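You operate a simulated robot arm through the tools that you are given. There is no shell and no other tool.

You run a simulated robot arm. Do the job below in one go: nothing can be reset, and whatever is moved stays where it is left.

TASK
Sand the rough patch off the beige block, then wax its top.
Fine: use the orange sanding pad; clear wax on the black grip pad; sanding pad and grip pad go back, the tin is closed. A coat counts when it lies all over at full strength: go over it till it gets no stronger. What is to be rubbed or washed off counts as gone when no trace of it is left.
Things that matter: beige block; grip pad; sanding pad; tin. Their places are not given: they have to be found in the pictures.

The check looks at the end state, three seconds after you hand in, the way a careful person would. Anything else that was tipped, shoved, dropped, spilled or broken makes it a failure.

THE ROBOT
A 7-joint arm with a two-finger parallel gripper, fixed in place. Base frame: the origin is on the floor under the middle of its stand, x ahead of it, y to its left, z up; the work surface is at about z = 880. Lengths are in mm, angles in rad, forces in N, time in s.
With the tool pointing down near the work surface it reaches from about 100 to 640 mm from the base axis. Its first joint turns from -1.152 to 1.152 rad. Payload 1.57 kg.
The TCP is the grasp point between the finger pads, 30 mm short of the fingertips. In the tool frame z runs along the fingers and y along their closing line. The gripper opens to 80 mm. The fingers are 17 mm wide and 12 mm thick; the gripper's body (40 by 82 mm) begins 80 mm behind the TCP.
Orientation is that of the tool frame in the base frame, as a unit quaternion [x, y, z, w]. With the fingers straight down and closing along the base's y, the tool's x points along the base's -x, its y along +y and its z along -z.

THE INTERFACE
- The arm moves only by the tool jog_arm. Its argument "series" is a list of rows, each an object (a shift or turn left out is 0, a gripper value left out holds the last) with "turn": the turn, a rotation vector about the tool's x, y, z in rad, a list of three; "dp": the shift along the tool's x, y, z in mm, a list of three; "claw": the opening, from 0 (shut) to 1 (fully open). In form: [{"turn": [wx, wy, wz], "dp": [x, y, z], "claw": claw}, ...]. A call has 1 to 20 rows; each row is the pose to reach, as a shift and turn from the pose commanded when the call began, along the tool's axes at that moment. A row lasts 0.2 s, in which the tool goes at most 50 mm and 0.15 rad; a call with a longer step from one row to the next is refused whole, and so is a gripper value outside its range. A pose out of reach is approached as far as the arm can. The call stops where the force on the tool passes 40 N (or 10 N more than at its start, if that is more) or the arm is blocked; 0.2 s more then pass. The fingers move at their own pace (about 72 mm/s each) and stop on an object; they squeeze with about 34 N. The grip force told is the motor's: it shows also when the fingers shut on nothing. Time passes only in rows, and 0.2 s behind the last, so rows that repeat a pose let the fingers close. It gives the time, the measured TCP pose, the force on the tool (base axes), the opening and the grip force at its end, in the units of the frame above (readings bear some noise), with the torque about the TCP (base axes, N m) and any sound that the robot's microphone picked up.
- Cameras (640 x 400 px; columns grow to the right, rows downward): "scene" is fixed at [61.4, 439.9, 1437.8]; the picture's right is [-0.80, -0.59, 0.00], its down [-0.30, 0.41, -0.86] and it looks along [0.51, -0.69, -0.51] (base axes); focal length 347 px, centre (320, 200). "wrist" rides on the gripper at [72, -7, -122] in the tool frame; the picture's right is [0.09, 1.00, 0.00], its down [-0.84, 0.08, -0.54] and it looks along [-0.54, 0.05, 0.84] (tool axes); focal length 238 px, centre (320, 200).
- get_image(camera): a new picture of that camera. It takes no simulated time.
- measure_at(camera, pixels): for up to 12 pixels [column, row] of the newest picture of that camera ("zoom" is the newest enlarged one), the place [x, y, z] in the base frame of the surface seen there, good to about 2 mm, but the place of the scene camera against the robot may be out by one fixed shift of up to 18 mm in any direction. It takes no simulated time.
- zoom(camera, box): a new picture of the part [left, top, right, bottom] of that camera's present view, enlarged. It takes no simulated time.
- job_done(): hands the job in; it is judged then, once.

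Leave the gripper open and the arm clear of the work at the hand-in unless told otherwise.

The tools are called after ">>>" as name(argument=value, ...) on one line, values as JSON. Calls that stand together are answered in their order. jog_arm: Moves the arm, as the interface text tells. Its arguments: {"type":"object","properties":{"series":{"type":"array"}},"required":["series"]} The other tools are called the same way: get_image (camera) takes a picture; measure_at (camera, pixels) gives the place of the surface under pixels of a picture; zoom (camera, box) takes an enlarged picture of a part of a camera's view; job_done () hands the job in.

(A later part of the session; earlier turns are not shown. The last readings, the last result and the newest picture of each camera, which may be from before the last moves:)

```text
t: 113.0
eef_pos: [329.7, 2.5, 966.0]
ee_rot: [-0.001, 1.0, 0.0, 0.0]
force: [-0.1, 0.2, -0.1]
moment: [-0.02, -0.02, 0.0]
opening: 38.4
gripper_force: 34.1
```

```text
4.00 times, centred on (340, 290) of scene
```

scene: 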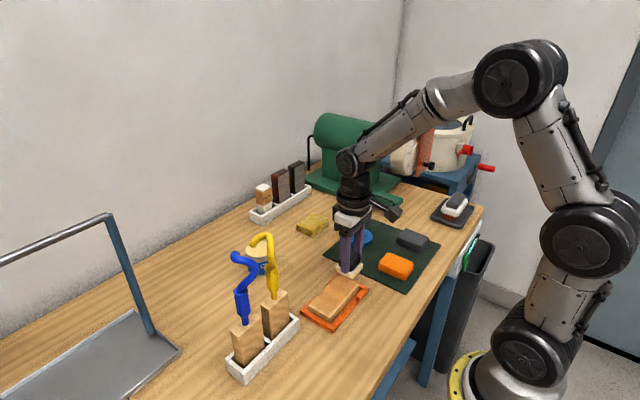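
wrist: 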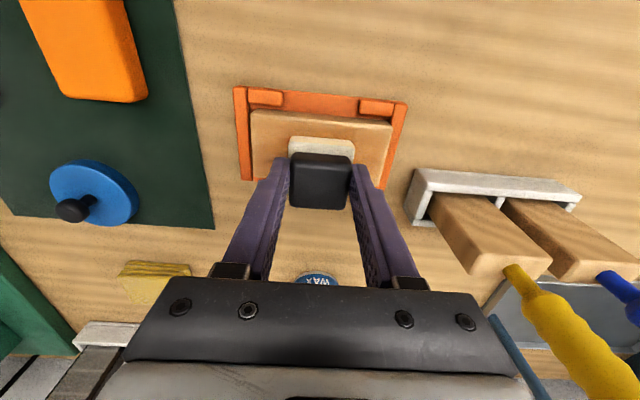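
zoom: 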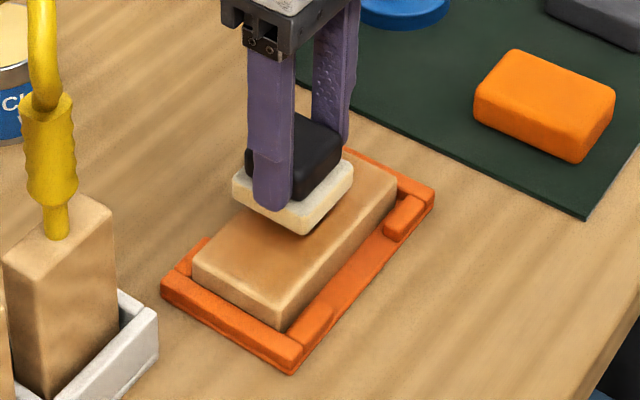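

Level and centred again; the felt still carries wax. I'll lower to contact on the centre lane first.

>>> jog_arm(series=[{"dp": [0, 0, 6], "claw": 0}, {"dp": [0, 0, 10]}, {"dp": [0, 0, 12.5]}, {"dp": [0, 0, 12.5]}])

>>> jog_arm(series=[{"dp": [0, 0, 0.7], "claw": 0}, {"dp": [0, 0, 0.7]}])

```text
t: 114.0
eef_pos: [329.7, 0.6, 952.6]
ee_rot: [0.0, 1.0, 0.0, 0.0]
force: [0.7, -0.3, -0.3]
moment: [0.0, 0.02, -0.02]
opening: 38.7
gripper_force: 33.6
```

```text
t: 114.6
eef_pos: [331.6, 1.9, 953.5]
ee_rot: [0.0, 1.0, 0.0, -0.001]
force: [0.2, -0.2, -0.1]
moment: [-0.02, 0.01, -0.03]
opening: 38.7
gripper_force: 34.0
```

>>> jog_arm(series=[{"dp": [0, 0, 0.7], "claw": 0}, {"dp": [0, 0, 0.7]}])

```text
t: 115.2
eef_pos: [329.7, 2.2, 952.3]
ee_rot: [0.0, 1.0, -0.001, 0.0]
force: [-0.7, 0.1, 0.1]
moment: [0.02, 0.04, 0.0]
opening: 38.3
gripper_force: 33.9
```

>>> jog_arm(series=[{"dp": [0, 0, 0.7], "claw": 0}, {"dp": [0, 0, 0.7]}])

```text
t: 115.8
eef_pos: [331.1, 1.3, 951.9]
ee_rot: [0.0, 1.0, -0.001, 0.001]
force: [-3.0, 0.9, 7.9]
moment: [0.0, 0.15, -0.01]
opening: 38.6
gripper_force: 33.8
```

Contact at 7.9 N. Centre lane strokes now, one call at a time.

>>> jog_arm(series=[{"dp": [0, 10, 0], "claw": 0}, {"dp": [0, 20, 0]}, {"dp": [0, 30, 0]}, {"dp": [0, 40, 0]}, {"dp": [0, 30, 0]}, {"dp": [0, 20, 0]}, {"dp": [0, 10, 0]}, {"dp": [0, 0, 0]}, {"dp": [0, -10, 0]}, {"dp": [0, -20, 0]}, {"dp": [0, -30, 0]}, {"dp": [0, -40, 0]}, {"dp": [0, -30, 0]}, {"dp": [0, -20, 0]}, {"dp": [0, -10, 0]}, {"dp": [0, 0, 0]}])

```text
t: 119.2
eef_pos: [330.9, 0.8, 952.1]
ee_rot: [0.0, 1.0, 0.0, 0.001]
force: [0.0, -9.3, 17.2]
moment: [-0.36, 0.07, 0.08]
opening: 38.7
gripper_force: 33.5
```

No stops. Now the near-edge lane (x≈314).

>>> jog_arm(series=[{"dp": [6, 0, 0], "claw": 0}, {"dp": [12, 0, 0]}, {"dp": [17, 0, 0]}, {"dp": [17, 10, 0]}, {"dp": [17, 20, 0]}, {"dp": [17, 30, 0]}, {"dp": [17, 40, 0]}, {"dp": [17, 30, 0]}, {"dp": [17, 20, 0]}, {"dp": [17, 10, 0]}, {"dp": [17, 0, 0]}, {"dp": [17, -10, 0]}, {"dp": [17, -20, 0]}, {"dp": [17, -30, 0]}, {"dp": [17, -39, 0]}, {"dp": [17, -30, 0]}, {"dp": [17, -20, 0]}, {"dp": [17, -10, 0]}, {"dp": [17, 0, 0]}])

>>> zoom(camera="scene", box=[280, 240, 400, 340])

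```text
t: 123.2
eef_pos: [312.5, -0.6, 951.6]
ee_rot: [0.0, 1.0, 0.001, 0.0]
force: [0.1, -2.7, 4.4]
moment: [-0.14, 0.02, -0.01]
opening: 38.8
gripper_force: 34.2
```

```text
4.00 times, centred on (340, 290) of scene
```

zoom: 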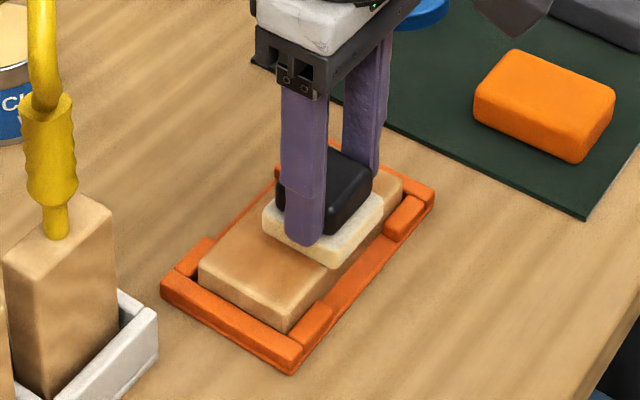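

Normal force eased to 4 N on this lane. I'll slide to the far-edge lane (x≈346) and stroke there.

>>> jog_arm(series=[{"dp": [-8, 0, 0], "claw": 0}, {"dp": [-16, 0, 0]}, {"dp": [-24, 0, 0]}, {"dp": [-33, 0, 0]}, {"dp": [-33, 10, 0]}, {"dp": [-33, 20, 0]}, {"dp": [-33, 30, 0]}, {"dp": [-33, 40, 0]}, {"dp": [-33, 30, 0]}, {"dp": [-33, 20, 0]}, {"dp": [-33, 10, 0]}, {"dp": [-33, 0, 0]}, {"dp": [-33, -10, 0]}, {"dp": [-33, -20, 0]}, {"dp": [-33, -30, 0]}, {"dp": [-33, -39, 0]}, {"dp": [-33, -30, 0]}, {"dp": [-33, -20, 0]}, {"dp": [-33, -10, 0]}, {"dp": [-33, 0, 0]}])

>>> zoom(camera="wrist", box=[220, 80, 428, 210])

```text
t: 127.4
eef_pos: [347.4, 0.9, 951.8]
ee_rot: [0.0, 1.0, 0.0, 0.0]
force: [0.6, -4.9, 8.3]
moment: [-0.24, 0.01, 0.0]
opening: 38.4
gripper_force: 34.1
```

```text
3.08 times, centred on (324, 145) of wrist
```

zoom: 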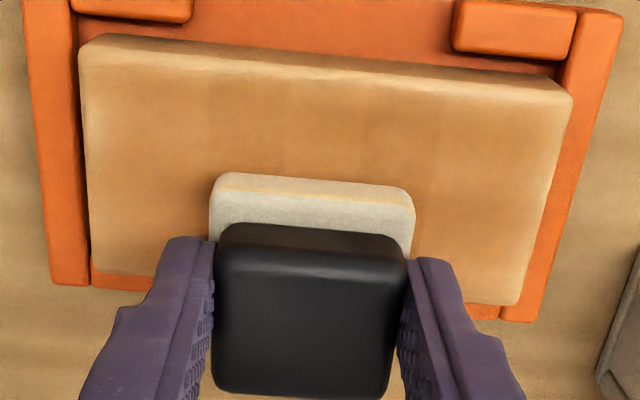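

It's growing deeper; the ends remain weakest since they get the fewest strokes. I'll dip again and then work the ends with cross strokes.

>>> jog_arm(series=[{"dp": [0, 0, -15], "claw": 0}, {"dp": [0, 0, -45]}, {"dp": [0, 0, -80]}, {"dp": [-40, 3, -80]}, {"dp": [-80, 6, -80]}, {"dp": [-120, 9, -80]}, {"dp": [-160, 12, -80]}, {"dp": [-183.5, 13, -75]}, {"dp": [-183.5, 13, -65]}, {"dp": [-183.5, 13, -65]}])

>>> zoom(camera="scene", box=[300, 265, 380, 325])

>>> get_image(camera="wrist")

```text
t: 129.6
eef_pos: [529.0, 13.5, 1016.1]
ee_rot: [0.0, 1.0, 0.0, 0.0]
force: [-0.9, 0.2, -0.8]
moment: [-0.01, -0.01, -0.01]
opening: 38.7
gripper_force: 34.0
```

```text
6.67 times, centred on (340, 295) of scene
```

zoom: 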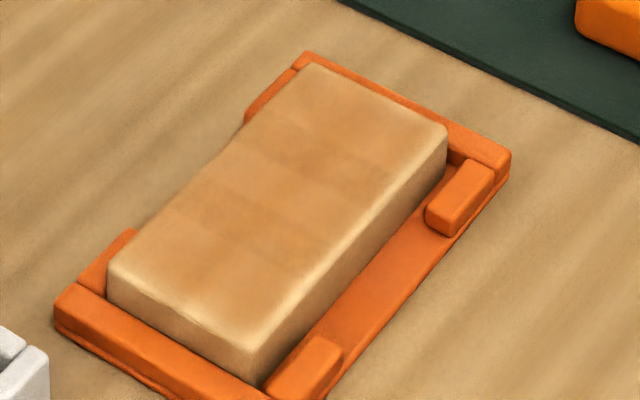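

```text
taken
```

wrist: 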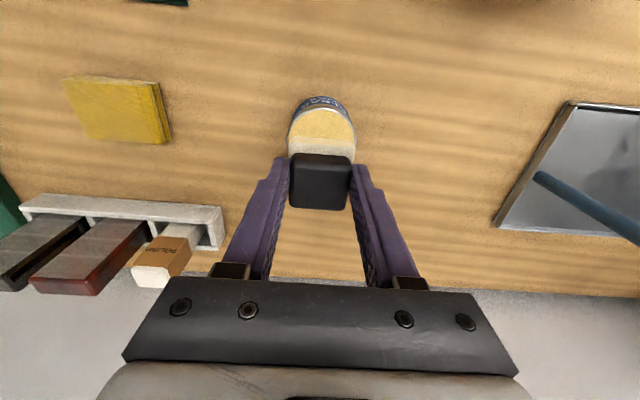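

I'll enlarge the top the same way as when it was bare, to compare the tones.

>>> zoom(camera="scene", box=[308, 270, 364, 310])

```text
10.00 times, centred on (336, 290) of scene
```

zoom: 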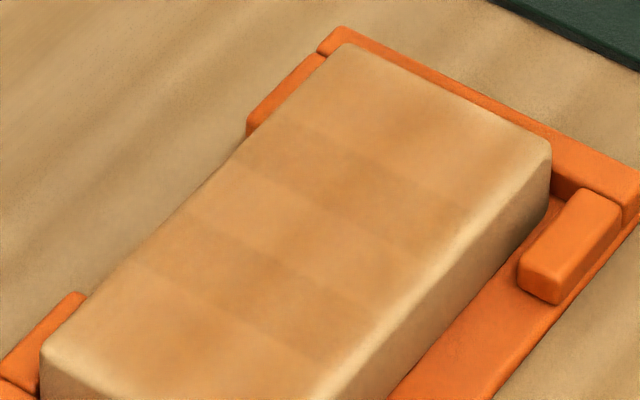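

I see two slightly darker bands running across the block. I'll measure where they lie.

>>> measure_at(camera="zoom", pixels=[[300, 125], [245, 165], [195, 205], [145, 258], [420, 190], [370, 235], [340, 275], [290, 320], [345, 50], [540, 145], [60, 345], [480, 230]])

```text
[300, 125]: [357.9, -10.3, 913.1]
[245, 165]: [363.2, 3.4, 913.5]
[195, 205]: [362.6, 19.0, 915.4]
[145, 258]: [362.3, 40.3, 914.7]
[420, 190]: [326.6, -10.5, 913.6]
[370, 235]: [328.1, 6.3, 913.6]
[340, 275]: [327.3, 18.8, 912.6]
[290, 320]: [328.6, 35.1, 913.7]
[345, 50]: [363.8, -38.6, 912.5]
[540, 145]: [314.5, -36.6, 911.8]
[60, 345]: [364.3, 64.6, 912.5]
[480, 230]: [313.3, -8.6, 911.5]
```

The bands lie at about y −21…−7 and 8…25. So the coat still differs from place to place. I'll dip again and keep going until nothing changes.

>>> jog_arm(series=[{"dp": [0, 1, 15], "claw": 0}, {"dp": [0, 1, 28]}, {"dp": [0, 1, 33]}, {"dp": [0, 1, 34]}, {"dp": [0, 1, 34]}])

>>> jog_arm(series=[{"dp": [0, 0, 0.7], "claw": 0}, {"dp": [0, 0, 0.7]}])

```text
t: 130.8
eef_pos: [529.1, 14.5, 982.6]
ee_rot: [0.0, 1.0, 0.0, 0.0]
force: [0.4, 0.5, -1.1]
moment: [0.02, 0.0, -0.02]
opening: 38.7
gripper_force: 33.5
```

```text
t: 131.4
eef_pos: [529.9, 14.9, 983.4]
ee_rot: [0.001, 1.0, 0.0, 0.0]
force: [0.4, -0.3, -0.5]
moment: [0.0, -0.01, 0.01]
opening: 38.8
gripper_force: 34.5
```

>>> jog_arm(series=[{"dp": [0, 0, 0.7], "claw": 0}, {"dp": [0, 0, 0.7]}])

>>> jog_arm(series=[{"dp": [0, 0, 0.6], "claw": 0}, {"dp": [0, 0, 0.6]}])

```text
t: 132.0
eef_pos: [528.2, 14.6, 981.6]
ee_rot: [0.0, 1.0, 0.0, 0.001]
force: [-0.5, 0.0, 3.2]
moment: [0.04, 0.05, 0.01]
opening: 38.7
gripper_force: 34.0
```

```text
t: 132.6
eef_pos: [528.9, 14.7, 981.5]
ee_rot: [0.0, 1.0, 0.0, 0.001]
force: [-1.2, 0.5, 8.5]
moment: [0.04, 0.08, 0.04]
opening: 38.7
gripper_force: 34.0
```

8.5 N on the wax. I'll hold, lift, and carry it over the block's +y end (x≈330, y≈33), stopping just above.

>>> jog_arm(series=[{"dp": [0, 0, 0], "claw": 0}, {"dp": [0, 0, 0]}, {"dp": [0, 0, 0]}, {"dp": [0, 0, -10]}, {"dp": [0, 0, -40]}, {"dp": [25, 1, -60]}, {"dp": [65, 4, -60]}, {"dp": [105, 8, -60]}, {"dp": [145, 12, -60]}, {"dp": [180, 16, -50]}, {"dp": [199.5, 18, -20]}, {"dp": [199.5, 18, 10]}, {"dp": [199.5, 18, 22]}, {"dp": [199.5, 18, 26]}, {"dp": [199.5, 18, 27]}, {"dp": [199.5, 18, 27]}])

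>>> jog_arm(series=[{"dp": [0, 0, 0.7], "claw": 0}, {"dp": [0, 0, 0.7]}])

```text
t: 136.0
eef_pos: [329.4, 32.3, 953.0]
ee_rot: [0.001, 1.0, 0.0, 0.0]
force: [-0.3, 0.0, 0.7]
moment: [0.0, 0.02, 0.03]
opening: 38.6
gripper_force: 33.7
```

```text
t: 136.6
eef_pos: [330.4, 31.4, 952.1]
ee_rot: [0.0, 1.0, -0.001, 0.0]
force: [0.0, 0.9, -0.2]
moment: [0.0, 0.01, 0.01]
opening: 38.4
gripper_force: 34.1
```

>>> jog_arm(series=[{"dp": [0, 0, 0.7], "claw": 0}, {"dp": [0, 0, 0.7]}])

```text
t: 137.2
eef_pos: [330.7, 31.8, 951.2]
ee_rot: [0.0, 1.0, -0.001, 0.0]
force: [0.6, -1.4, 2.6]
moment: [-0.09, -0.02, -0.04]
opening: 38.5
gripper_force: 33.8
```

Contact. Cross strokes over the +y end: from near edge to far edge, at two y positions.

>>> jog_arm(series=[{"dp": [0, 0, 0.6], "claw": 0}, {"dp": [8, 0, 0.6]}, {"dp": [16, 0, 0.6]}, {"dp": [8, 0, 0.6]}, {"dp": [0, 0, 0.6]}, {"dp": [-8, 0, 0.6]}, {"dp": [-16, 0, 0.6]}, {"dp": [-16, 5, 0.6]}, {"dp": [-16, 10, 0.6]}, {"dp": [-8, 10, 0.6]}, {"dp": [0, 10, 0.6]}, {"dp": [8, 10, 0.6]}, {"dp": [16, 10, 0.6]}, {"dp": [8, 10, 0.6]}, {"dp": [0, 10, 0.6]}, {"dp": [0, 5, 0.6]}, {"dp": [0, 0, 0.6]}])

>>> zoom(camera="scene", box=[280, 240, 400, 340])

```text
t: 140.8
eef_pos: [329.6, 33.1, 951.4]
ee_rot: [0.0, 1.0, 0.0, 0.001]
force: [2.2, 4.2, 10.4]
moment: [0.18, -0.1, 0.01]
opening: 38.8
gripper_force: 34.2
```

```text
4.00 times, centred on (340, 290) of scene
```

zoom: 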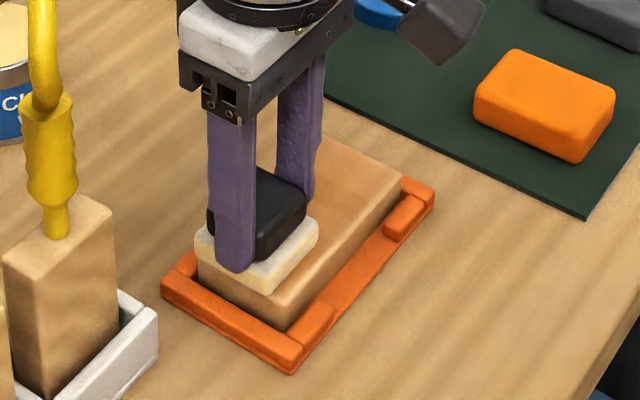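

Good. Now sweep along the middle to the −y end and do the same cross strokes there.

>>> jog_arm(series=[{"dp": [0, -11, 0], "claw": 0}, {"dp": [0, -22, 0]}, {"dp": [0, -33, 0]}, {"dp": [0, -44, 0]}, {"dp": [0, -55, 0]}, {"dp": [0, -62, 0]}, {"dp": [8, -62, 0]}, {"dp": [16, -62, 0]}, {"dp": [8, -62, 0]}, {"dp": [0, -62, 0]}, {"dp": [-8, -62, 0]}, {"dp": [-16, -62, 0]}, {"dp": [-16, -68, 0]}, {"dp": [-8, -69, 0]}, {"dp": [0, -69, 0]}, {"dp": [8, -69, 0]}, {"dp": [14, -69, 0]}, {"dp": [8, -69, 0]}, {"dp": [0, -66, 0]}, {"dp": [0, -62, 0]}])

>>> zoom(camera="scene", box=[280, 240, 400, 340])

```text
t: 145.0
eef_pos: [329.9, -30.2, 952.0]
ee_rot: [0.0, 1.0, 0.0, -0.001]
force: [-0.5, -0.5, -0.9]
moment: [0.01, 0.01, 0.01]
opening: 38.6
gripper_force: 34.0
```

```text
4.00 times, centred on (340, 290) of scene
```

zoom: 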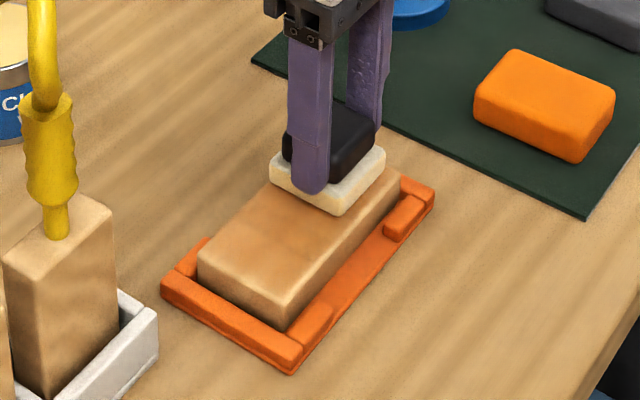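

The +y end is now rich right to its rim. Here at the −y end the felt has lost contact; I'll lower in small steps.

>>> jog_arm(series=[{"dp": [0, 0, 0.6], "claw": 0}, {"dp": [0, 0, 0.6]}])

```text
t: 145.6
eef_pos: [330.0, -29.5, 952.0]
ee_rot: [0.0, 1.0, 0.0, 0.001]
force: [-0.7, 0.9, 1.7]
moment: [0.04, -0.02, 0.01]
opening: 38.8
gripper_force: 35.0
```

>>> jog_arm(series=[{"dp": [0, 0, 0.7], "claw": 0}, {"dp": [8, 0, 0.7]}, {"dp": [15, 0, 0.7]}, {"dp": [8, 0, 0.7]}, {"dp": [0, 0, 0.7]}, {"dp": [-8, 0, 0.7]}, {"dp": [-15, 0, 0.7]}, {"dp": [-15, -6, 0.7]}, {"dp": [-8, -7, 0.7]}, {"dp": [0, -7, 0.7]}, {"dp": [8, -7, 0.7]}, {"dp": [14, -7, 0.7]}, {"dp": [8, -7, 0.7]}, {"dp": [0, -7, 0.7]}, {"dp": [0, 0, 0.7]}])

>>> zoom(camera="wrist", box=[220, 80, 460, 230])

```text
t: 147.1
eef_pos: [339.8, -28.9, 952.0]
ee_rot: [0.0, 1.0, 0.0, 0.0]
force: [-1.6, 0.3, 6.9]
moment: [-0.01, 0.07, -0.02]
opening: 38.4
gripper_force: 34.1
stopped in row 7: the force on the tool passed its limit at 42 N (the readings are from after the stop); the commanded pose is now the measured one
```

```text
2.67 times, centred on (340, 155) of wrist
```

zoom: 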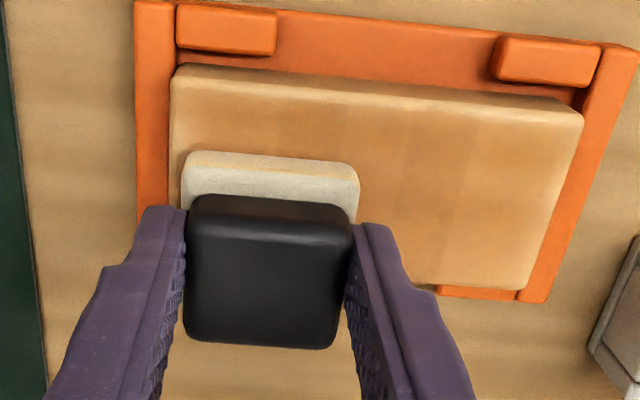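

Cross strokes drag the block against its stops and trip the force limit, so I'll go back to lengthwise strokes. First lift and look at the whole top.

>>> jog_arm(series=[{"dp": [0, 0, -15], "claw": 0}, {"dp": [0, 0, -45]}, {"dp": [0, 0, -80]}, {"dp": [-40, 9, -80]}, {"dp": [-80, 18, -80]}, {"dp": [-120, 27, -80]}, {"dp": [-160, 36, -80]}, {"dp": [-190, 44, -75]}, {"dp": [-190, 44, -65]}, {"dp": [-190, 44, -65]}])

>>> zoom(camera="scene", box=[308, 270, 364, 310])

>>> zoom(camera="scene", box=[300, 265, 380, 325])

>>> get_image(camera="wrist")

```text
t: 149.2
eef_pos: [531.5, 15.6, 1015.6]
ee_rot: [0.0, 1.0, 0.0, -0.001]
force: [0.3, -0.4, 0.7]
moment: [0.0, 0.0, -0.03]
opening: 38.7
gripper_force: 34.0
```

```text
10.00 times, centred on (336, 290) of scene
```

zoom: 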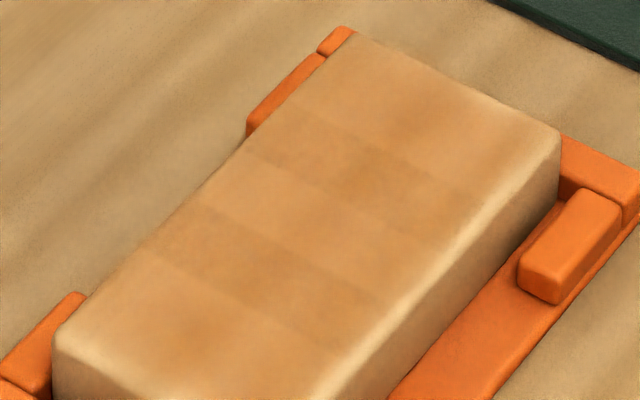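

```text
6.67 times, centred on (340, 295) of scene
```

zoom: 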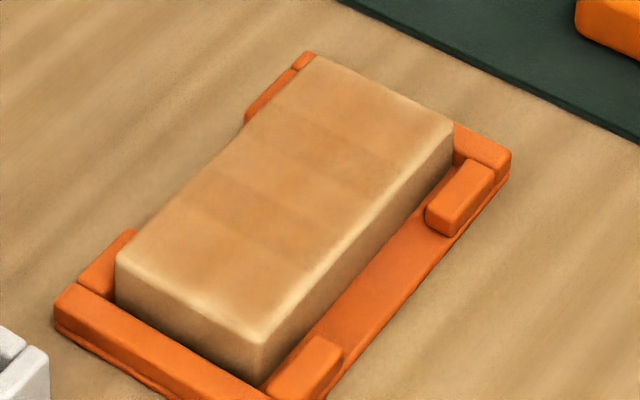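

```text
taken
```

wrist: 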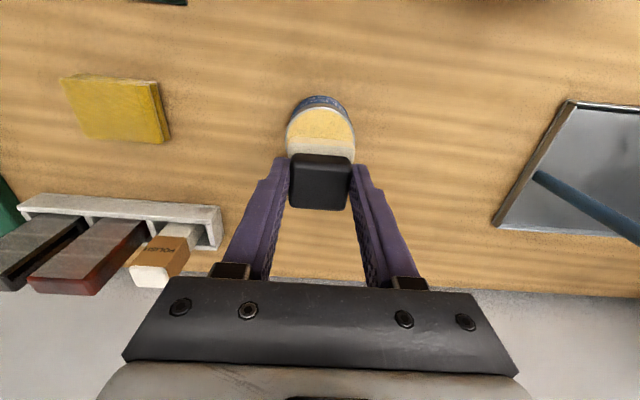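

The whole top is more even now, with both end strips strong. I'll take a couple of null readings to average my position over the tin.

>>> jog_arm(series=[{"dp": [0, 0, 0], "claw": 0}])

>>> jog_arm(series=[{"dp": [0, 0, 0], "claw": 0}])

>>> jog_arm(series=[{"dp": [0, 0, 0], "claw": 0}])

```text
t: 149.7
eef_pos: [530.1, 15.3, 1015.9]
ee_rot: [0.0, 1.0, 0.0, -0.001]
force: [-0.8, -0.7, -0.4]
moment: [-0.02, 0.01, -0.01]
opening: 38.2
gripper_force: 33.9
```

```text
t: 150.1
eef_pos: [530.5, 16.1, 1016.4]
ee_rot: [0.0, 1.0, 0.0, 0.0]
force: [0.3, -0.9, -0.5]
moment: [-0.01, 0.0, 0.01]
opening: 38.5
gripper_force: 33.9
```

```text
t: 150.4
eef_pos: [530.9, 14.3, 1016.2]
ee_rot: [0.0, 1.0, 0.001, -0.001]
force: [0.1, 0.5, -0.3]
moment: [0.03, 0.02, 0.01]
opening: 38.6
gripper_force: 34.1
```

I'm at (530.7, 15.3, 1016). Lowering to the wax.

>>> jog_arm(series=[{"dp": [0, 0, 15], "claw": 0}, {"dp": [0, 0, 28]}, {"dp": [0, 0, 33]}, {"dp": [0, 0, 34.5]}, {"dp": [0, 0, 35]}, {"dp": [0, 0, 35.5]}, {"dp": [0, 0, 35.5]}])

>>> jog_arm(series=[{"dp": [0, 0, 0.6], "claw": 0}, {"dp": [0, 0, 0.6]}])

```text
t: 152.1
eef_pos: [530.2, 14.9, 981.6]
ee_rot: [0.0, 1.0, 0.0, 0.001]
force: [-6.1, -4.0, 17.9]
moment: [-0.05, 0.29, 0.04]
opening: 38.6
gripper_force: 33.7
```

```text
t: 152.7
eef_pos: [531.2, 14.8, 981.9]
ee_rot: [0.0, 1.0, 0.0, 0.003]
force: [-4.4, -3.3, 26.1]
moment: [-0.02, 0.31, 0.01]
opening: 38.7
gripper_force: 34.5
```

26 N on the wax—plenty; the contact height is ~2 mm higher than I reckoned. Lift and travel back, staying 30 mm above the block to re-measure its position.

>>> jog_arm(series=[{"dp": [0, 0, -1], "claw": 0}, {"dp": [0, 0, -2]}, {"dp": [0, 0, -10]}, {"dp": [0, 0, -40]}, {"dp": [25, -1, -60]}, {"dp": [65, -4, -60]}, {"dp": [105, -7, -60]}, {"dp": [145, -10, -60]}, {"dp": [180, -13, -50]}, {"dp": [200, -15, -20]}, {"dp": [200, -15, -5]}, {"dp": [200, -15, -5]}])

>>> get_image(camera="wrist")

>>> zoom(camera="wrist", box=[220, 80, 420, 205])

```text
t: 155.2
eef_pos: [330.3, -2.0, 985.4]
ee_rot: [0.0, 1.0, 0.0, -0.002]
force: [0.8, -0.3, -0.7]
moment: [-0.02, 0.04, -0.02]
opening: 38.6
gripper_force: 34.2
```

```text
taken
```

wrist: 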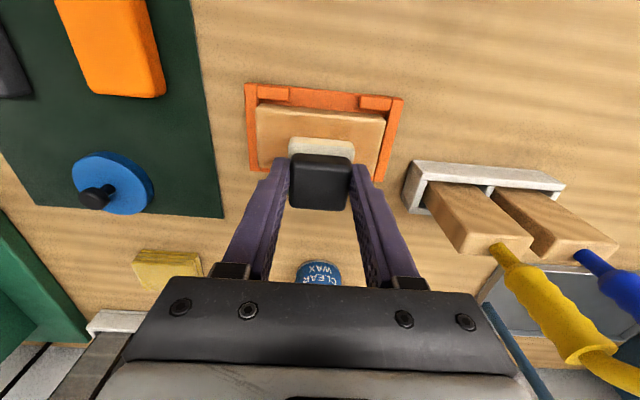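

```text
3.20 times, centred on (320, 142) of wrist
```

zoom: 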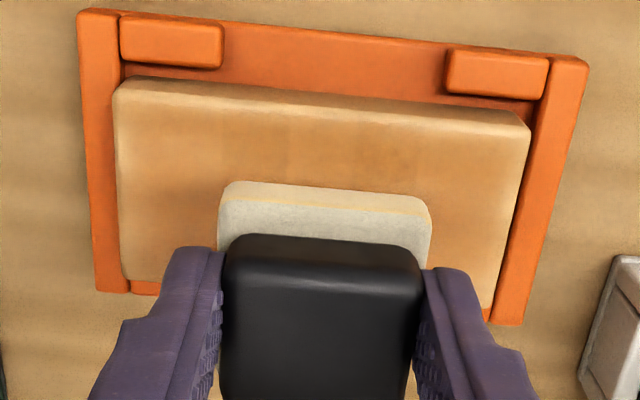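

>>> measure_at(camera="zoom", pixels=[[140, 95], [510, 128], [125, 95], [520, 135], [120, 180], [510, 210], [320, 105], [128, 270], [485, 295], [90, 30], [575, 70], [320, 140]])

```text
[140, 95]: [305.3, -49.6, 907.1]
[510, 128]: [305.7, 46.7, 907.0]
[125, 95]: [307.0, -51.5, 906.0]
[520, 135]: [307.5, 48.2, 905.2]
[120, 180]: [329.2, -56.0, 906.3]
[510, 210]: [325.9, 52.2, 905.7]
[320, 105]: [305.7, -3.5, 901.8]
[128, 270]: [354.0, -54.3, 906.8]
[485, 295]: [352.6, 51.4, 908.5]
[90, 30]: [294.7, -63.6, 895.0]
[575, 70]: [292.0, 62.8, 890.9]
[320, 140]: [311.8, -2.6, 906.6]
```

Block spans x 305–355, y −56…+52. I'll lower on the near lane (x≈315).

>>> jog_arm(series=[{"dp": [8, 0, 15], "claw": 0}, {"dp": [15.5, 0, 26]}, {"dp": [15.5, 0, 30]}, {"dp": [15.5, 0, 31]}, {"dp": [15.5, 0, 31]}])

>>> jog_arm(series=[{"dp": [0, 0, 0.7], "claw": 0}, {"dp": [0, 0, 0.7]}])

```text
t: 156.4
eef_pos: [313.7, 0.4, 955.7]
ee_rot: [0.0, 1.0, 0.0, -0.001]
force: [-0.1, 0.6, 0.0]
moment: [-0.02, -0.02, -0.02]
opening: 38.5
gripper_force: 34.2
```

```text
t: 157.1
eef_pos: [313.8, 0.3, 953.0]
ee_rot: [-0.001, 1.0, -0.001, -0.001]
force: [-0.6, -0.1, 0.2]
moment: [-0.02, 0.0, 0.02]
opening: 38.6
gripper_force: 33.7
```

>>> jog_arm(series=[{"dp": [0, 0, 0.7], "claw": 0}, {"dp": [0, 0, 0.7]}])

>>> jog_arm(series=[{"dp": [0, 0, 0.6], "claw": 0}, {"dp": [0, 0, 0.6]}])

```text
t: 157.7
eef_pos: [314.9, 0.9, 952.6]
ee_rot: [0.0, 1.0, -0.001, 0.0]
force: [0.1, -0.6, 0.1]
moment: [-0.01, -0.01, 0.0]
opening: 38.6
gripper_force: 34.4
```

```text
t: 158.2
eef_pos: [313.9, -0.0, 951.9]
ee_rot: [-0.001, 1.0, 0.001, -0.001]
force: [-0.9, 0.1, 0.3]
moment: [0.02, 0.0, 0.05]
opening: 38.8
gripper_force: 33.7
```

>>> jog_arm(series=[{"dp": [0, 0, 0.7], "claw": 0}, {"dp": [0, 0, 0.7]}])

```text
t: 158.8
eef_pos: [313.8, -0.6, 952.2]
ee_rot: [0.0, 1.0, 0.0, 0.0]
force: [-0.3, 1.7, 5.2]
moment: [0.07, -0.08, 0.02]
opening: 38.6
gripper_force: 33.6
```

Contact 5 N. Pressing slightly more and stroking the near-edge lane.

>>> jog_arm(series=[{"dp": [0, 0, 0.5], "claw": 0}, {"dp": [0, 10, 0.5]}, {"dp": [0, 20, 0.5]}, {"dp": [0, 30, 0.5]}, {"dp": [0, 40, 0.5]}, {"dp": [0, 30, 0.5]}, {"dp": [0, 20, 0.5]}, {"dp": [0, 10, 0.5]}, {"dp": [0, 0, 0.5]}, {"dp": [0, -10, 0.5]}, {"dp": [0, -20, 0.5]}, {"dp": [0, -30, 0.5]}, {"dp": [0, -42, 0.5]}, {"dp": [0, -30, 0.5]}, {"dp": [0, -20, 0.5]}, {"dp": [0, -10, 0.5]}, {"dp": [0, 0, 0.5]}])

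```text
t: 162.4
eef_pos: [314.9, -0.4, 951.8]
ee_rot: [0.0, 1.0, 0.0, 0.0]
force: [1.4, -8.9, 18.6]
moment: [-0.41, -0.18, -0.06]
opening: 38.8
gripper_force: 34.2
```

Clean run. Middle lane (x≈330) next.

>>> jog_arm(series=[{"dp": [-5, 0, -0.2], "claw": 0}, {"dp": [-10, 0, -0.2]}, {"dp": [-15, 0, -0.2]}, {"dp": [-15, 10, -0.2]}, {"dp": [-15, 20, -0.2]}, {"dp": [-15, 30, -0.2]}, {"dp": [-15, 40, -0.2]}, {"dp": [-15, 30, -0.2]}, {"dp": [-15, 20, -0.2]}, {"dp": [-15, 10, -0.2]}, {"dp": [-15, 0, -0.2]}, {"dp": [-15, -10, -0.2]}, {"dp": [-15, -20, -0.2]}, {"dp": [-15, -30, -0.2]}, {"dp": [-15, -42, -0.2]}, {"dp": [-15, -30, -0.2]}, {"dp": [-15, -20, -0.2]}, {"dp": [-15, -10, -0.2]}, {"dp": [-15, 0, -0.2]}])

```text
t: 163.3
eef_pos: [327.1, 1.1, 951.3]
ee_rot: [0.0, 1.0, -0.002, -0.002]
force: [-1.6, -0.3, 7.8]
moment: [0.07, 0.05, 0.05]
opening: 38.8
gripper_force: 33.9
stopped in row 4: the force on the tool passed its limit at 41 N (the readings are from after the stop); the commanded pose is now the measured one
```

The sideways slide tripped the limit again (block nudged against its far stop), so from now on I'll lift for lane changes. I'm at x≈327 with 7.8 N; stroke lengthwise from here.

>>> jog_arm(series=[{"dp": [0, 10, 0], "claw": 0}, {"dp": [0, 20, 0]}, {"dp": [0, 30, 0]}, {"dp": [0, 39, 0]}, {"dp": [0, 30, 0]}, {"dp": [0, 20, 0]}, {"dp": [0, 10, 0]}, {"dp": [0, 0, 0]}, {"dp": [0, -10, 0]}, {"dp": [0, -20, 0]}, {"dp": [0, -30, 0]}, {"dp": [0, -42, 0]}, {"dp": [0, -30, 0]}, {"dp": [0, -20, 0]}, {"dp": [0, -10, 0]}, {"dp": [0, 0, 0]}])

>>> zoom(camera="wrist", box=[220, 80, 420, 205])

```text
t: 166.7
eef_pos: [327.5, 0.2, 951.5]
ee_rot: [0.0, 1.0, -0.001, -0.002]
force: [-2.1, -10.7, 22.8]
moment: [-0.45, 0.02, -0.04]
opening: 38.4
gripper_force: 33.9
```

```text
3.20 times, centred on (320, 142) of wrist
```

zoom: 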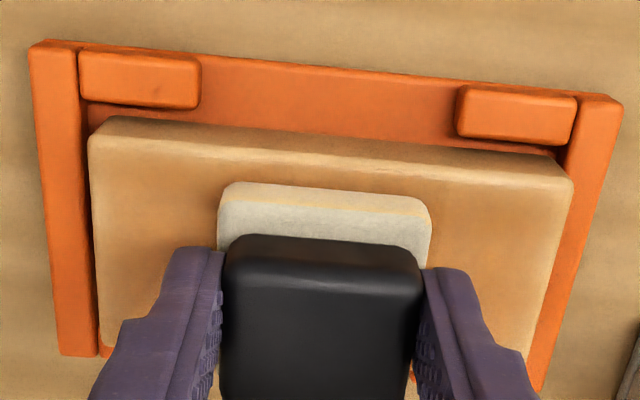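

Good. I'll lift 4 mm, shift to the far lane (x≈346), lower again and stroke.

>>> jog_arm(series=[{"dp": [0, 0, -5], "claw": 0}, {"dp": [-9, 0, -5]}, {"dp": [-18.5, 0, -5]}, {"dp": [-18.5, 0, -2]}, {"dp": [-18.5, 0, -0.5]}, {"dp": [-18.5, 0, -0.5]}])

```text
t: 168.1
eef_pos: [344.7, 1.5, 950.8]
ee_rot: [0.001, 1.0, -0.001, -0.001]
force: [-2.2, 1.8, 8.5]
moment: [0.07, 0.17, 0.02]
opening: 38.5
gripper_force: 34.5
```

>>> jog_arm(series=[{"dp": [0, 10, 0], "claw": 0}, {"dp": [0, 20, 0]}, {"dp": [0, 30, 0]}, {"dp": [0, 39, 0]}, {"dp": [0, 30, 0]}, {"dp": [0, 20, 0]}, {"dp": [0, 10, 0]}, {"dp": [0, 0, 0]}, {"dp": [0, -10, 0]}, {"dp": [0, -20, 0]}, {"dp": [0, -30, 0]}, {"dp": [0, -42, 0]}, {"dp": [0, -30, 0]}, {"dp": [0, -20, 0]}, {"dp": [0, -10, 0]}, {"dp": [0, 0, 0]}])

>>> zoom(camera="wrist", box=[220, 60, 460, 210])

```text
t: 171.5
eef_pos: [346.0, 0.1, 951.1]
ee_rot: [-0.001, 1.0, -0.001, -0.004]
force: [1.0, -4.3, 9.4]
moment: [-0.18, -0.03, -0.04]
opening: 38.5
gripper_force: 34.2
```

```text
2.67 times, centred on (340, 135) of wrist
```

zoom: 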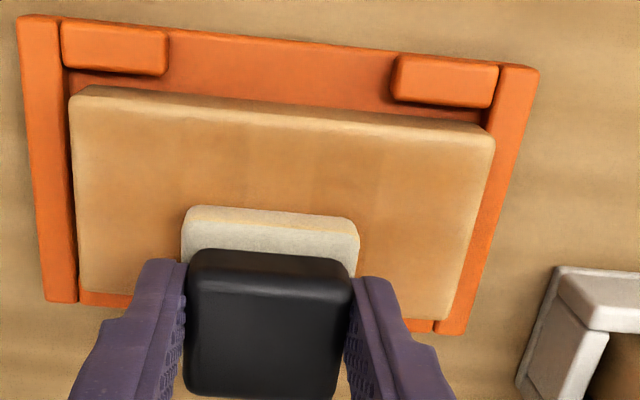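

The top looks even from here. I'll lift, go toward the tin, and compare the same scene enlargement as before.

>>> jog_arm(series=[{"dp": [0, 0, -15], "claw": 0}, {"dp": [0, 0, -45]}, {"dp": [0, 0, -80]}, {"dp": [-40, 3, -80]}, {"dp": [-80, 6, -80]}, {"dp": [-120, 9, -80]}, {"dp": [-160, 12, -80]}, {"dp": [-184, 14.5, -75]}, {"dp": [-184, 14.5, -65]}, {"dp": [-184, 14.5, -65]}])

>>> zoom(camera="scene", box=[308, 270, 364, 310])

>>> zoom(camera="scene", box=[300, 265, 380, 325])

>>> get_image(camera="wrist")

```text
t: 173.7
eef_pos: [531.0, 16.0, 1015.7]
ee_rot: [0.0, 1.0, -0.001, -0.003]
force: [-0.7, 0.2, 0.0]
moment: [0.03, 0.01, -0.02]
opening: 38.5
gripper_force: 34.6
```

```text
10.00 times, centred on (336, 290) of scene
```

zoom: 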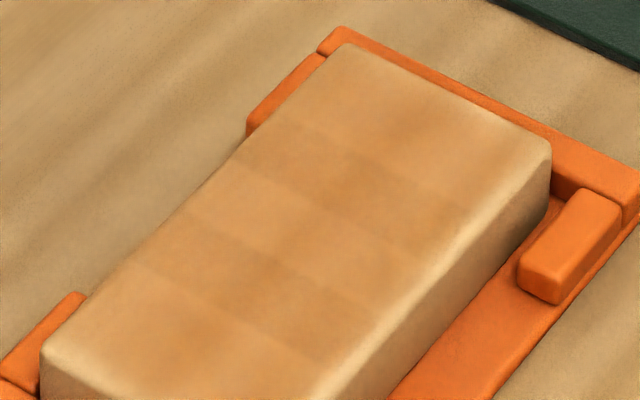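

```text
6.67 times, centred on (340, 295) of scene
```

zoom: 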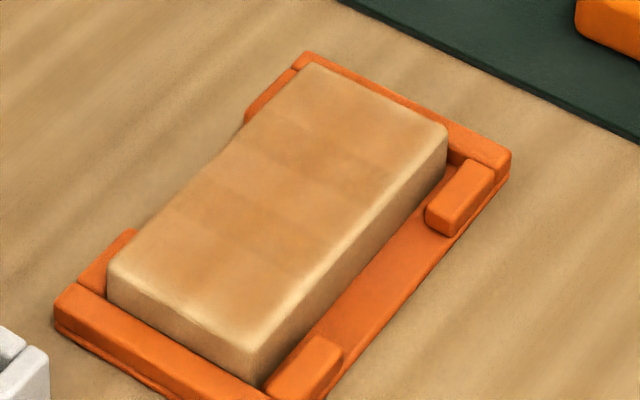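

```text
taken
```

wrist: 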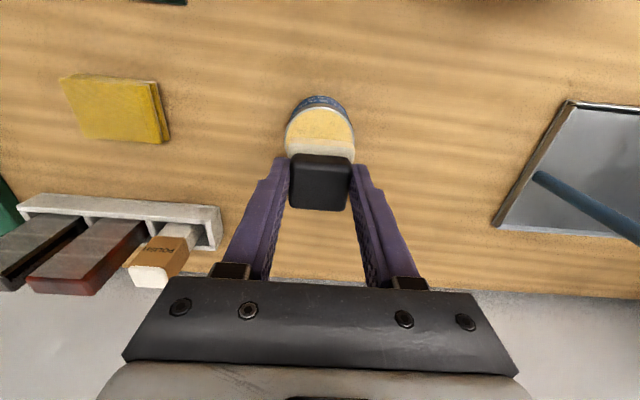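

Compared with the earlier enlargement, the tone hardly changes now. I want a closer, unobstructed look: I'll move the tool beside the block (y≈−85), high, so the wrist camera sees it.

>>> jog_arm(series=[{"dp": [40, -18, -10], "claw": 0}, {"dp": [80, -36, -10]}, {"dp": [120, -54, -10]}, {"dp": [160, -72, -10]}, {"dp": [195, -90, -10]}, {"dp": [225, -105, 0]}, {"dp": [225, -105, 0]}])

>>> get_image(camera="wrist")

>>> zoom(camera="wrist", box=[350, 100, 510, 200])

```text
t: 175.3
eef_pos: [303.2, -91.4, 1015.8]
ee_rot: [-0.001, 1.0, -0.001, -0.003]
force: [0.1, -1.0, 0.3]
moment: [0.02, 0.0, -0.01]
opening: 38.4
gripper_force: 33.7
```

```text
taken
```

wrist: 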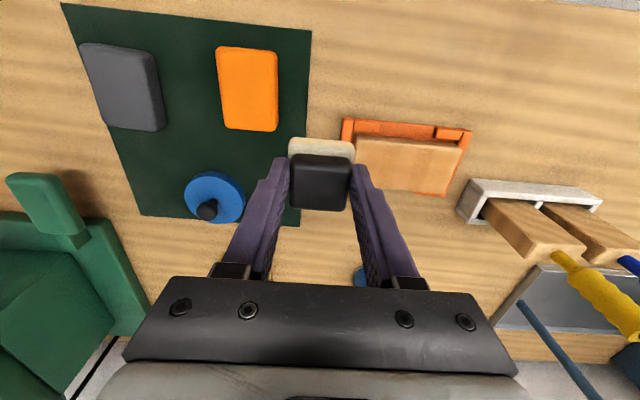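

```text
4.00 times, centred on (430, 150) of wrist
```

zoom: 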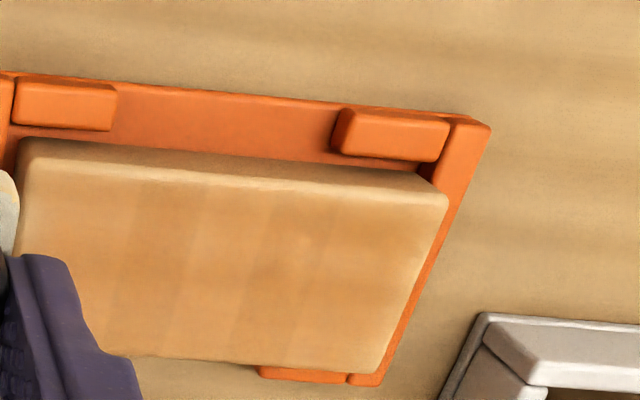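

The coat is nearly uniform, with a slightly lighter strip at the −y end. One more full cycle, in the other order (far edge and −y end first, with fresh wax). Back to the tin, levelling the slight tilt on the way.

>>> jog_arm(series=[{"dp": [-40, 18, -10], "turn": [0, -0.002, 0], "claw": 0}, {"dp": [-80, 36, -10], "turn": [-0.001, -0.004, 0]}, {"dp": [-120, 54, -10], "turn": [-0.002, -0.006, 0]}, {"dp": [-160, 73, -10], "turn": [-0.002, -0.006, 0]}, {"dp": [-200, 92, -10], "turn": [-0.002, -0.006, 0]}, {"dp": [-225, 105, 0], "turn": [-0.002, -0.006, 0]}, {"dp": [-225, 105, 15], "turn": [-0.002, -0.006, 0]}, {"dp": [-225, 105, 28], "turn": [-0.002, -0.006, 0]}, {"dp": [-225, 105, 32.5], "turn": [-0.002, -0.006, 0]}, {"dp": [-225, 105, 33.5], "turn": [-0.002, -0.006, 0]}, {"dp": [-225, 105, 33.5], "turn": [-0.002, -0.006, 0]}])

>>> jog_arm(series=[{"dp": [0, 0, 0.6], "claw": 0}, {"dp": [0, 0, 0.6]}])

```text
t: 177.7
eef_pos: [529.6, 15.2, 982.9]
ee_rot: [0.001, 1.0, 0.0, 0.002]
force: [0.7, -0.5, 4.9]
moment: [-0.03, 0.04, 0.0]
opening: 38.7
gripper_force: 33.8
```

```text
t: 178.3
eef_pos: [529.4, 16.1, 980.9]
ee_rot: [0.0, 1.0, 0.0, 0.002]
force: [-0.1, -1.5, 7.6]
moment: [-0.04, 0.08, 0.03]
opening: 38.4
gripper_force: 34.5
```

7.6 N on the wax. Hold, then to the far lane (x≈346), stopping just above the block.

>>> jog_arm(series=[{"dp": [0, 0, 0], "claw": 0}, {"dp": [0, 0, 0]}, {"dp": [0, 0, 0]}, {"dp": [0, 0, -10]}, {"dp": [0, 0, -40]}, {"dp": [25, -1, -60], "turn": [0, 0.002, 0]}, {"dp": [65, -5, -60], "turn": [0, 0.002, 0]}, {"dp": [105, -9, -60], "turn": [0, 0.002, 0]}, {"dp": [145, -13, -60], "turn": [0, 0.002, 0]}, {"dp": [175, -16, -40], "turn": [0, 0.002, 0]}, {"dp": [183.5, -17, -10], "turn": [0, 0.002, 0]}, {"dp": [183.5, -17, 15], "turn": [0, 0.002, 0]}, {"dp": [183.5, -17, 26], "turn": [0, 0.002, 0]}, {"dp": [183.5, -17, 28], "turn": [0, 0.002, 0]}, {"dp": [183.5, -17, 28], "turn": [0, 0.002, 0]}])

>>> jog_arm(series=[{"dp": [0, 0, 0.7], "claw": 0}, {"dp": [0, 0, 0.7]}])

```text
t: 181.5
eef_pos: [346.4, -1.2, 953.1]
ee_rot: [0.0, 1.0, 0.0, -0.001]
force: [-0.2, -0.1, -0.3]
moment: [0.07, 0.03, 0.02]
opening: 38.7
gripper_force: 34.1
```

```text
t: 182.1
eef_pos: [346.9, -1.1, 953.5]
ee_rot: [0.0, 1.0, 0.0, -0.001]
force: [0.0, 0.2, -0.4]
moment: [0.0, 0.01, 0.02]
opening: 38.7
gripper_force: 34.1
```

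>>> jog_arm(series=[{"dp": [0, 0, 0.7], "claw": 0}, {"dp": [0, 0, 0.7]}])

>>> jog_arm(series=[{"dp": [0, 0, 0.6], "claw": 0}, {"dp": [0, 0, 0.6]}])

```text
t: 182.7
eef_pos: [346.5, -1.7, 952.0]
ee_rot: [0.001, 1.0, 0.0, -0.001]
force: [-0.1, 0.5, -0.7]
moment: [0.01, 0.02, -0.02]
opening: 38.4
gripper_force: 33.4
```

```text
t: 183.3
eef_pos: [345.6, -1.3, 952.5]
ee_rot: [0.001, 1.0, 0.0, 0.0]
force: [-0.3, -1.2, 3.7]
moment: [0.01, 0.03, -0.04]
opening: 38.6
gripper_force: 34.0
```

Contact 3.7 N on the far lane. A little more press and stroke, dwelling at the ends.

>>> jog_arm(series=[{"dp": [0, 0, 0.6], "claw": 0}, {"dp": [0, -10, 0.6]}, {"dp": [0, -20, 0.6]}, {"dp": [0, -30, 0.6]}, {"dp": [0, -40, 0.6]}, {"dp": [0, -33, 0.6]}, {"dp": [0, -40, 0.6]}, {"dp": [0, -30, 0.6]}, {"dp": [0, -20, 0.6]}, {"dp": [0, -10, 0.6]}, {"dp": [0, 0, 0.6]}, {"dp": [0, 10, 0.6]}, {"dp": [0, 20, 0.6]}, {"dp": [0, 30, 0.6]}, {"dp": [0, 40, 0.6]}, {"dp": [0, 33, 0.6]}, {"dp": [0, 40, 0.6]}, {"dp": [0, 30, 0.6]}, {"dp": [0, 20, 0.6]}, {"dp": [0, 10, 0.6]}])

```text
t: 187.5
eef_pos: [347.0, 9.7, 952.0]
ee_rot: [0.0, 1.0, 0.001, 0.001]
force: [1.6, 13.3, 25.9]
moment: [0.48, 0.0, -0.01]
opening: 38.4
gripper_force: 33.8
```

Strong press here (26 N). I'll lift 5 mm, move to the −y end (y≈−34, x≈338), lower, and make short strokes there.

>>> jog_arm(series=[{"dp": [0, 0, -5], "claw": 0}, {"dp": [5, -22, -5]}, {"dp": [9, -43, -5]}, {"dp": [9, -43, -2]}, {"dp": [9, -43, -0.8]}, {"dp": [9, -43, -0.8]}])

```text
t: 188.9
eef_pos: [336.6, -33.8, 951.9]
ee_rot: [0.0, 1.0, 0.0, -0.001]
force: [-3.4, 0.8, 7.7]
moment: [0.01, 0.06, 0.0]
opening: 38.6
gripper_force: 34.2
```

>>> jog_arm(series=[{"dp": [0, -4, 0], "claw": 0}, {"dp": [0, -8, 0]}, {"dp": [0, 0, 0]}, {"dp": [0, 8, 0]}, {"dp": [0, 0, 0]}, {"dp": [0, -8, 0]}, {"dp": [0, 0, 0]}, {"dp": [0, 8, 0]}, {"dp": [0, 0, 0]}, {"dp": [0, 0, -5]}, {"dp": [10, 0, -5]}, {"dp": [20, 0, -5]}, {"dp": [20, 0, -2]}, {"dp": [20, 0, -0.2]}, {"dp": [20, 0, -0.2]}])

```text
t: 192.1
eef_pos: [317.9, -34.6, 952.6]
ee_rot: [0.0, 1.0, 0.0, -0.001]
force: [-1.1, 1.3, 4.5]
moment: [0.02, -0.06, 0.03]
opening: 38.4
gripper_force: 34.0
```

Contact again at x≈317 on the −y end (4.5 N). Short strokes here, then along the near lane to the +y end.

>>> jog_arm(series=[{"dp": [0, -4, 0.4], "claw": 0}, {"dp": [0, -8, 0.4]}, {"dp": [0, 0, 0.4]}, {"dp": [0, 8, 0.4]}, {"dp": [0, 0, 0.4]}, {"dp": [0, -8, 0.4]}, {"dp": [0, 2, 0.4]}, {"dp": [0, 12, 0.4]}, {"dp": [0, 22, 0.4]}, {"dp": [0, 32, 0.4]}, {"dp": [0, 42, 0.4]}, {"dp": [0, 52, 0.4]}, {"dp": [0, 62, 0.4]}, {"dp": [0, 72, 0.4]}, {"dp": [0, 65, 0.4]}, {"dp": [0, 72, 0.4]}, {"dp": [0, 62, 0.4]}, {"dp": [0, 52, 0.4]}, {"dp": [0, 42, 0.4]}, {"dp": [0, 34, 0.4]}])

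>>> zoom(camera="wrist", box=[220, 80, 420, 205])

```text
t: 196.3
eef_pos: [317.2, -0.7, 952.8]
ee_rot: [0.0, 1.0, 0.0, -0.001]
force: [0.2, 6.1, 12.5]
moment: [0.24, -0.11, 0.08]
opening: 38.8
gripper_force: 34.2
```

```text
3.20 times, centred on (320, 142) of wrist
```

zoom: 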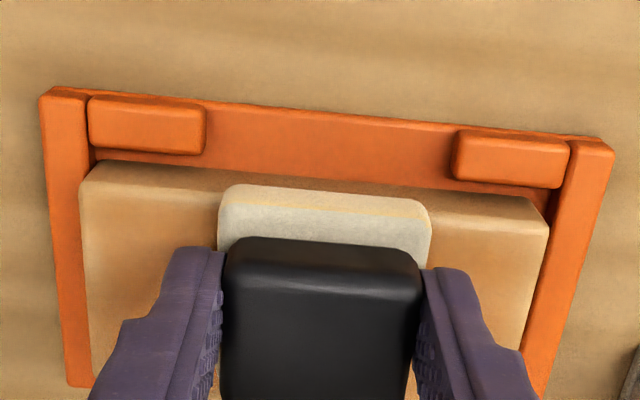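

Lift and go up beside the tin again for the comparison pictures.

>>> jog_arm(series=[{"dp": [0, 0, -15], "claw": 0}, {"dp": [0, 0, -45]}, {"dp": [0, 0, -80]}, {"dp": [-40, 3, -80]}, {"dp": [-80, 6, -80]}, {"dp": [-120, 9, -80]}, {"dp": [-160, 12, -80]}, {"dp": [-195, 14.5, -75]}, {"dp": [-212.5, 15, -65]}, {"dp": [-212.5, 15, -65]}])

>>> zoom(camera="scene", box=[308, 270, 364, 310])

>>> zoom(camera="scene", box=[300, 265, 380, 325])

>>> get_image(camera="scene")

```text
t: 198.5
eef_pos: [530.1, 14.8, 1015.3]
ee_rot: [0.0, 1.0, 0.0, -0.001]
force: [-0.2, -0.5, -0.5]
moment: [0.03, 0.02, 0.01]
opening: 38.6
gripper_force: 33.9
```

```text
10.00 times, centred on (336, 290) of scene
```

zoom: 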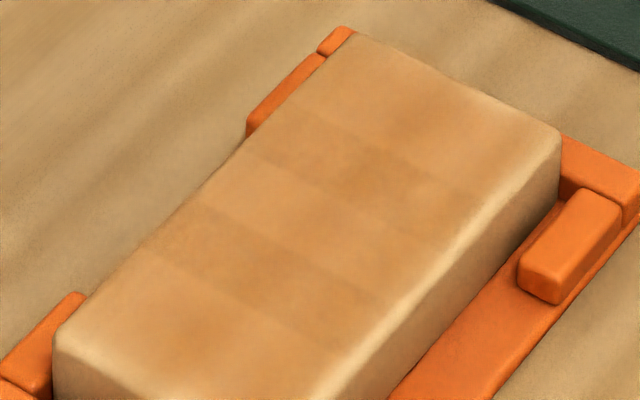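

```text
6.67 times, centred on (340, 295) of scene
```

zoom: 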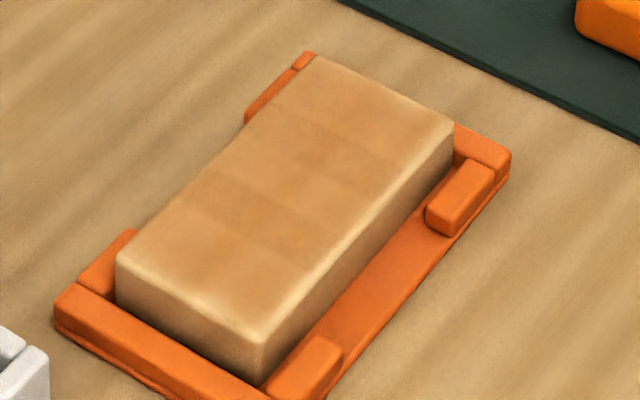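

```text
taken
```

scene: 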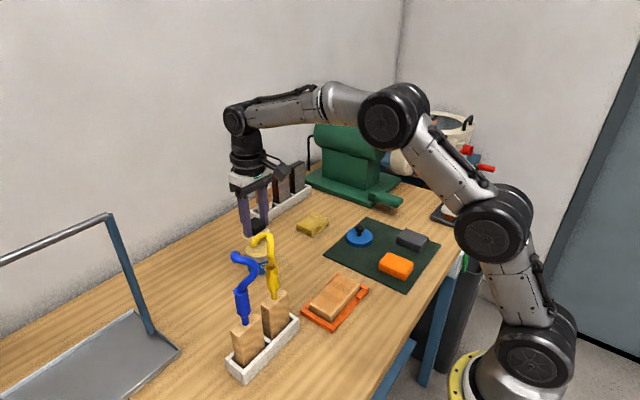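

The picture is practically the same as one cycle ago. I'll look very closely at the band borders and the near rim.

>>> zoom(camera="scene", box=[312, 284, 344, 304])

>>> zoom(camera="scene", box=[334, 272, 366, 292])

>>> zoom(camera="scene", box=[312, 296, 344, 316])

```text
16.00 times, centred on (328, 294) of scene
```

zoom: 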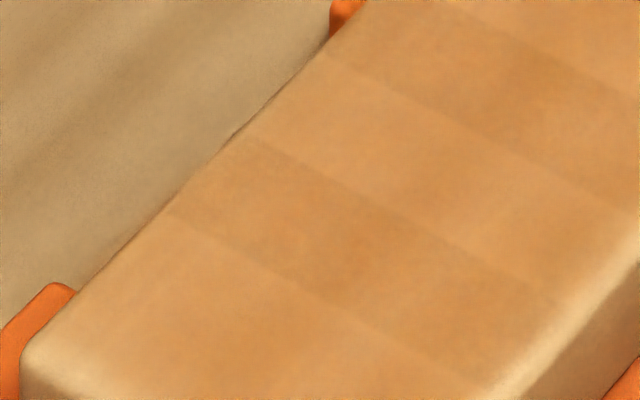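

```text
16.00 times, centred on (350, 282) of scene
```

zoom: 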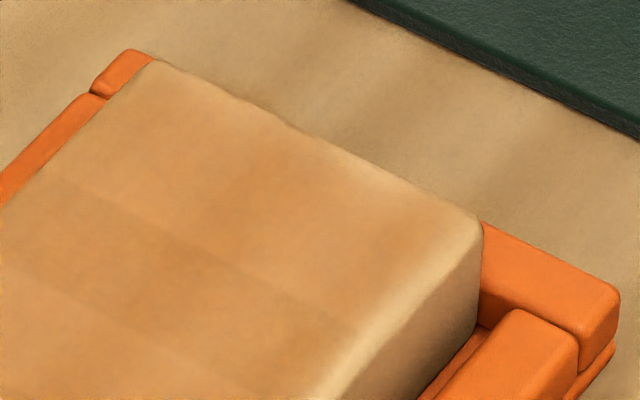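

```text
16.00 times, centred on (328, 306) of scene
```

zoom: 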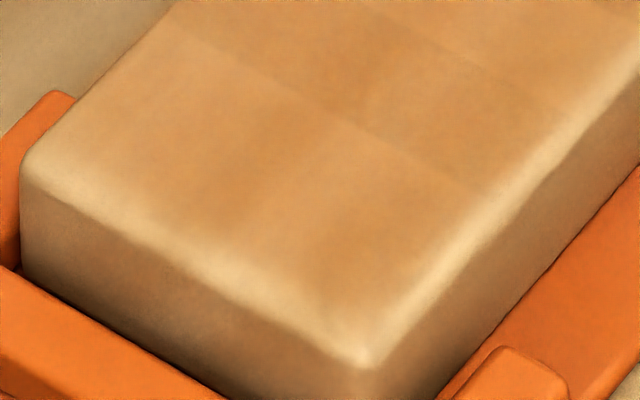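

I see three overlapping coat patches (each about one felt length), so the two "bands" are just where patches overlap, and the pale rim is the block's rounded edge. The tone hasn't changed over the last cycles. For certainty I'll do one last dip and pass, and compare once more.

>>> jog_arm(series=[{"dp": [0, 0, 15], "claw": 0}, {"dp": [0, 0, 28]}, {"dp": [0, 0, 32]}, {"dp": [0, 0, 33]}, {"dp": [0, 0, 33]}])

>>> jog_arm(series=[{"dp": [0, 0, 0.6], "claw": 0}, {"dp": [0, 0, 0.6]}])

```text
t: 199.7
eef_pos: [529.5, 14.4, 981.5]
ee_rot: [0.001, 1.0, 0.0, 0.0]
force: [0.5, -0.2, -0.1]
moment: [-0.01, 0.02, 0.01]
opening: 38.5
gripper_force: 34.1
```

```text
t: 200.3
eef_pos: [530.3, 14.2, 982.5]
ee_rot: [0.0, 1.0, -0.001, 0.0]
force: [-1.1, 0.7, -0.3]
moment: [0.02, 0.02, 0.02]
opening: 38.7
gripper_force: 33.4
```

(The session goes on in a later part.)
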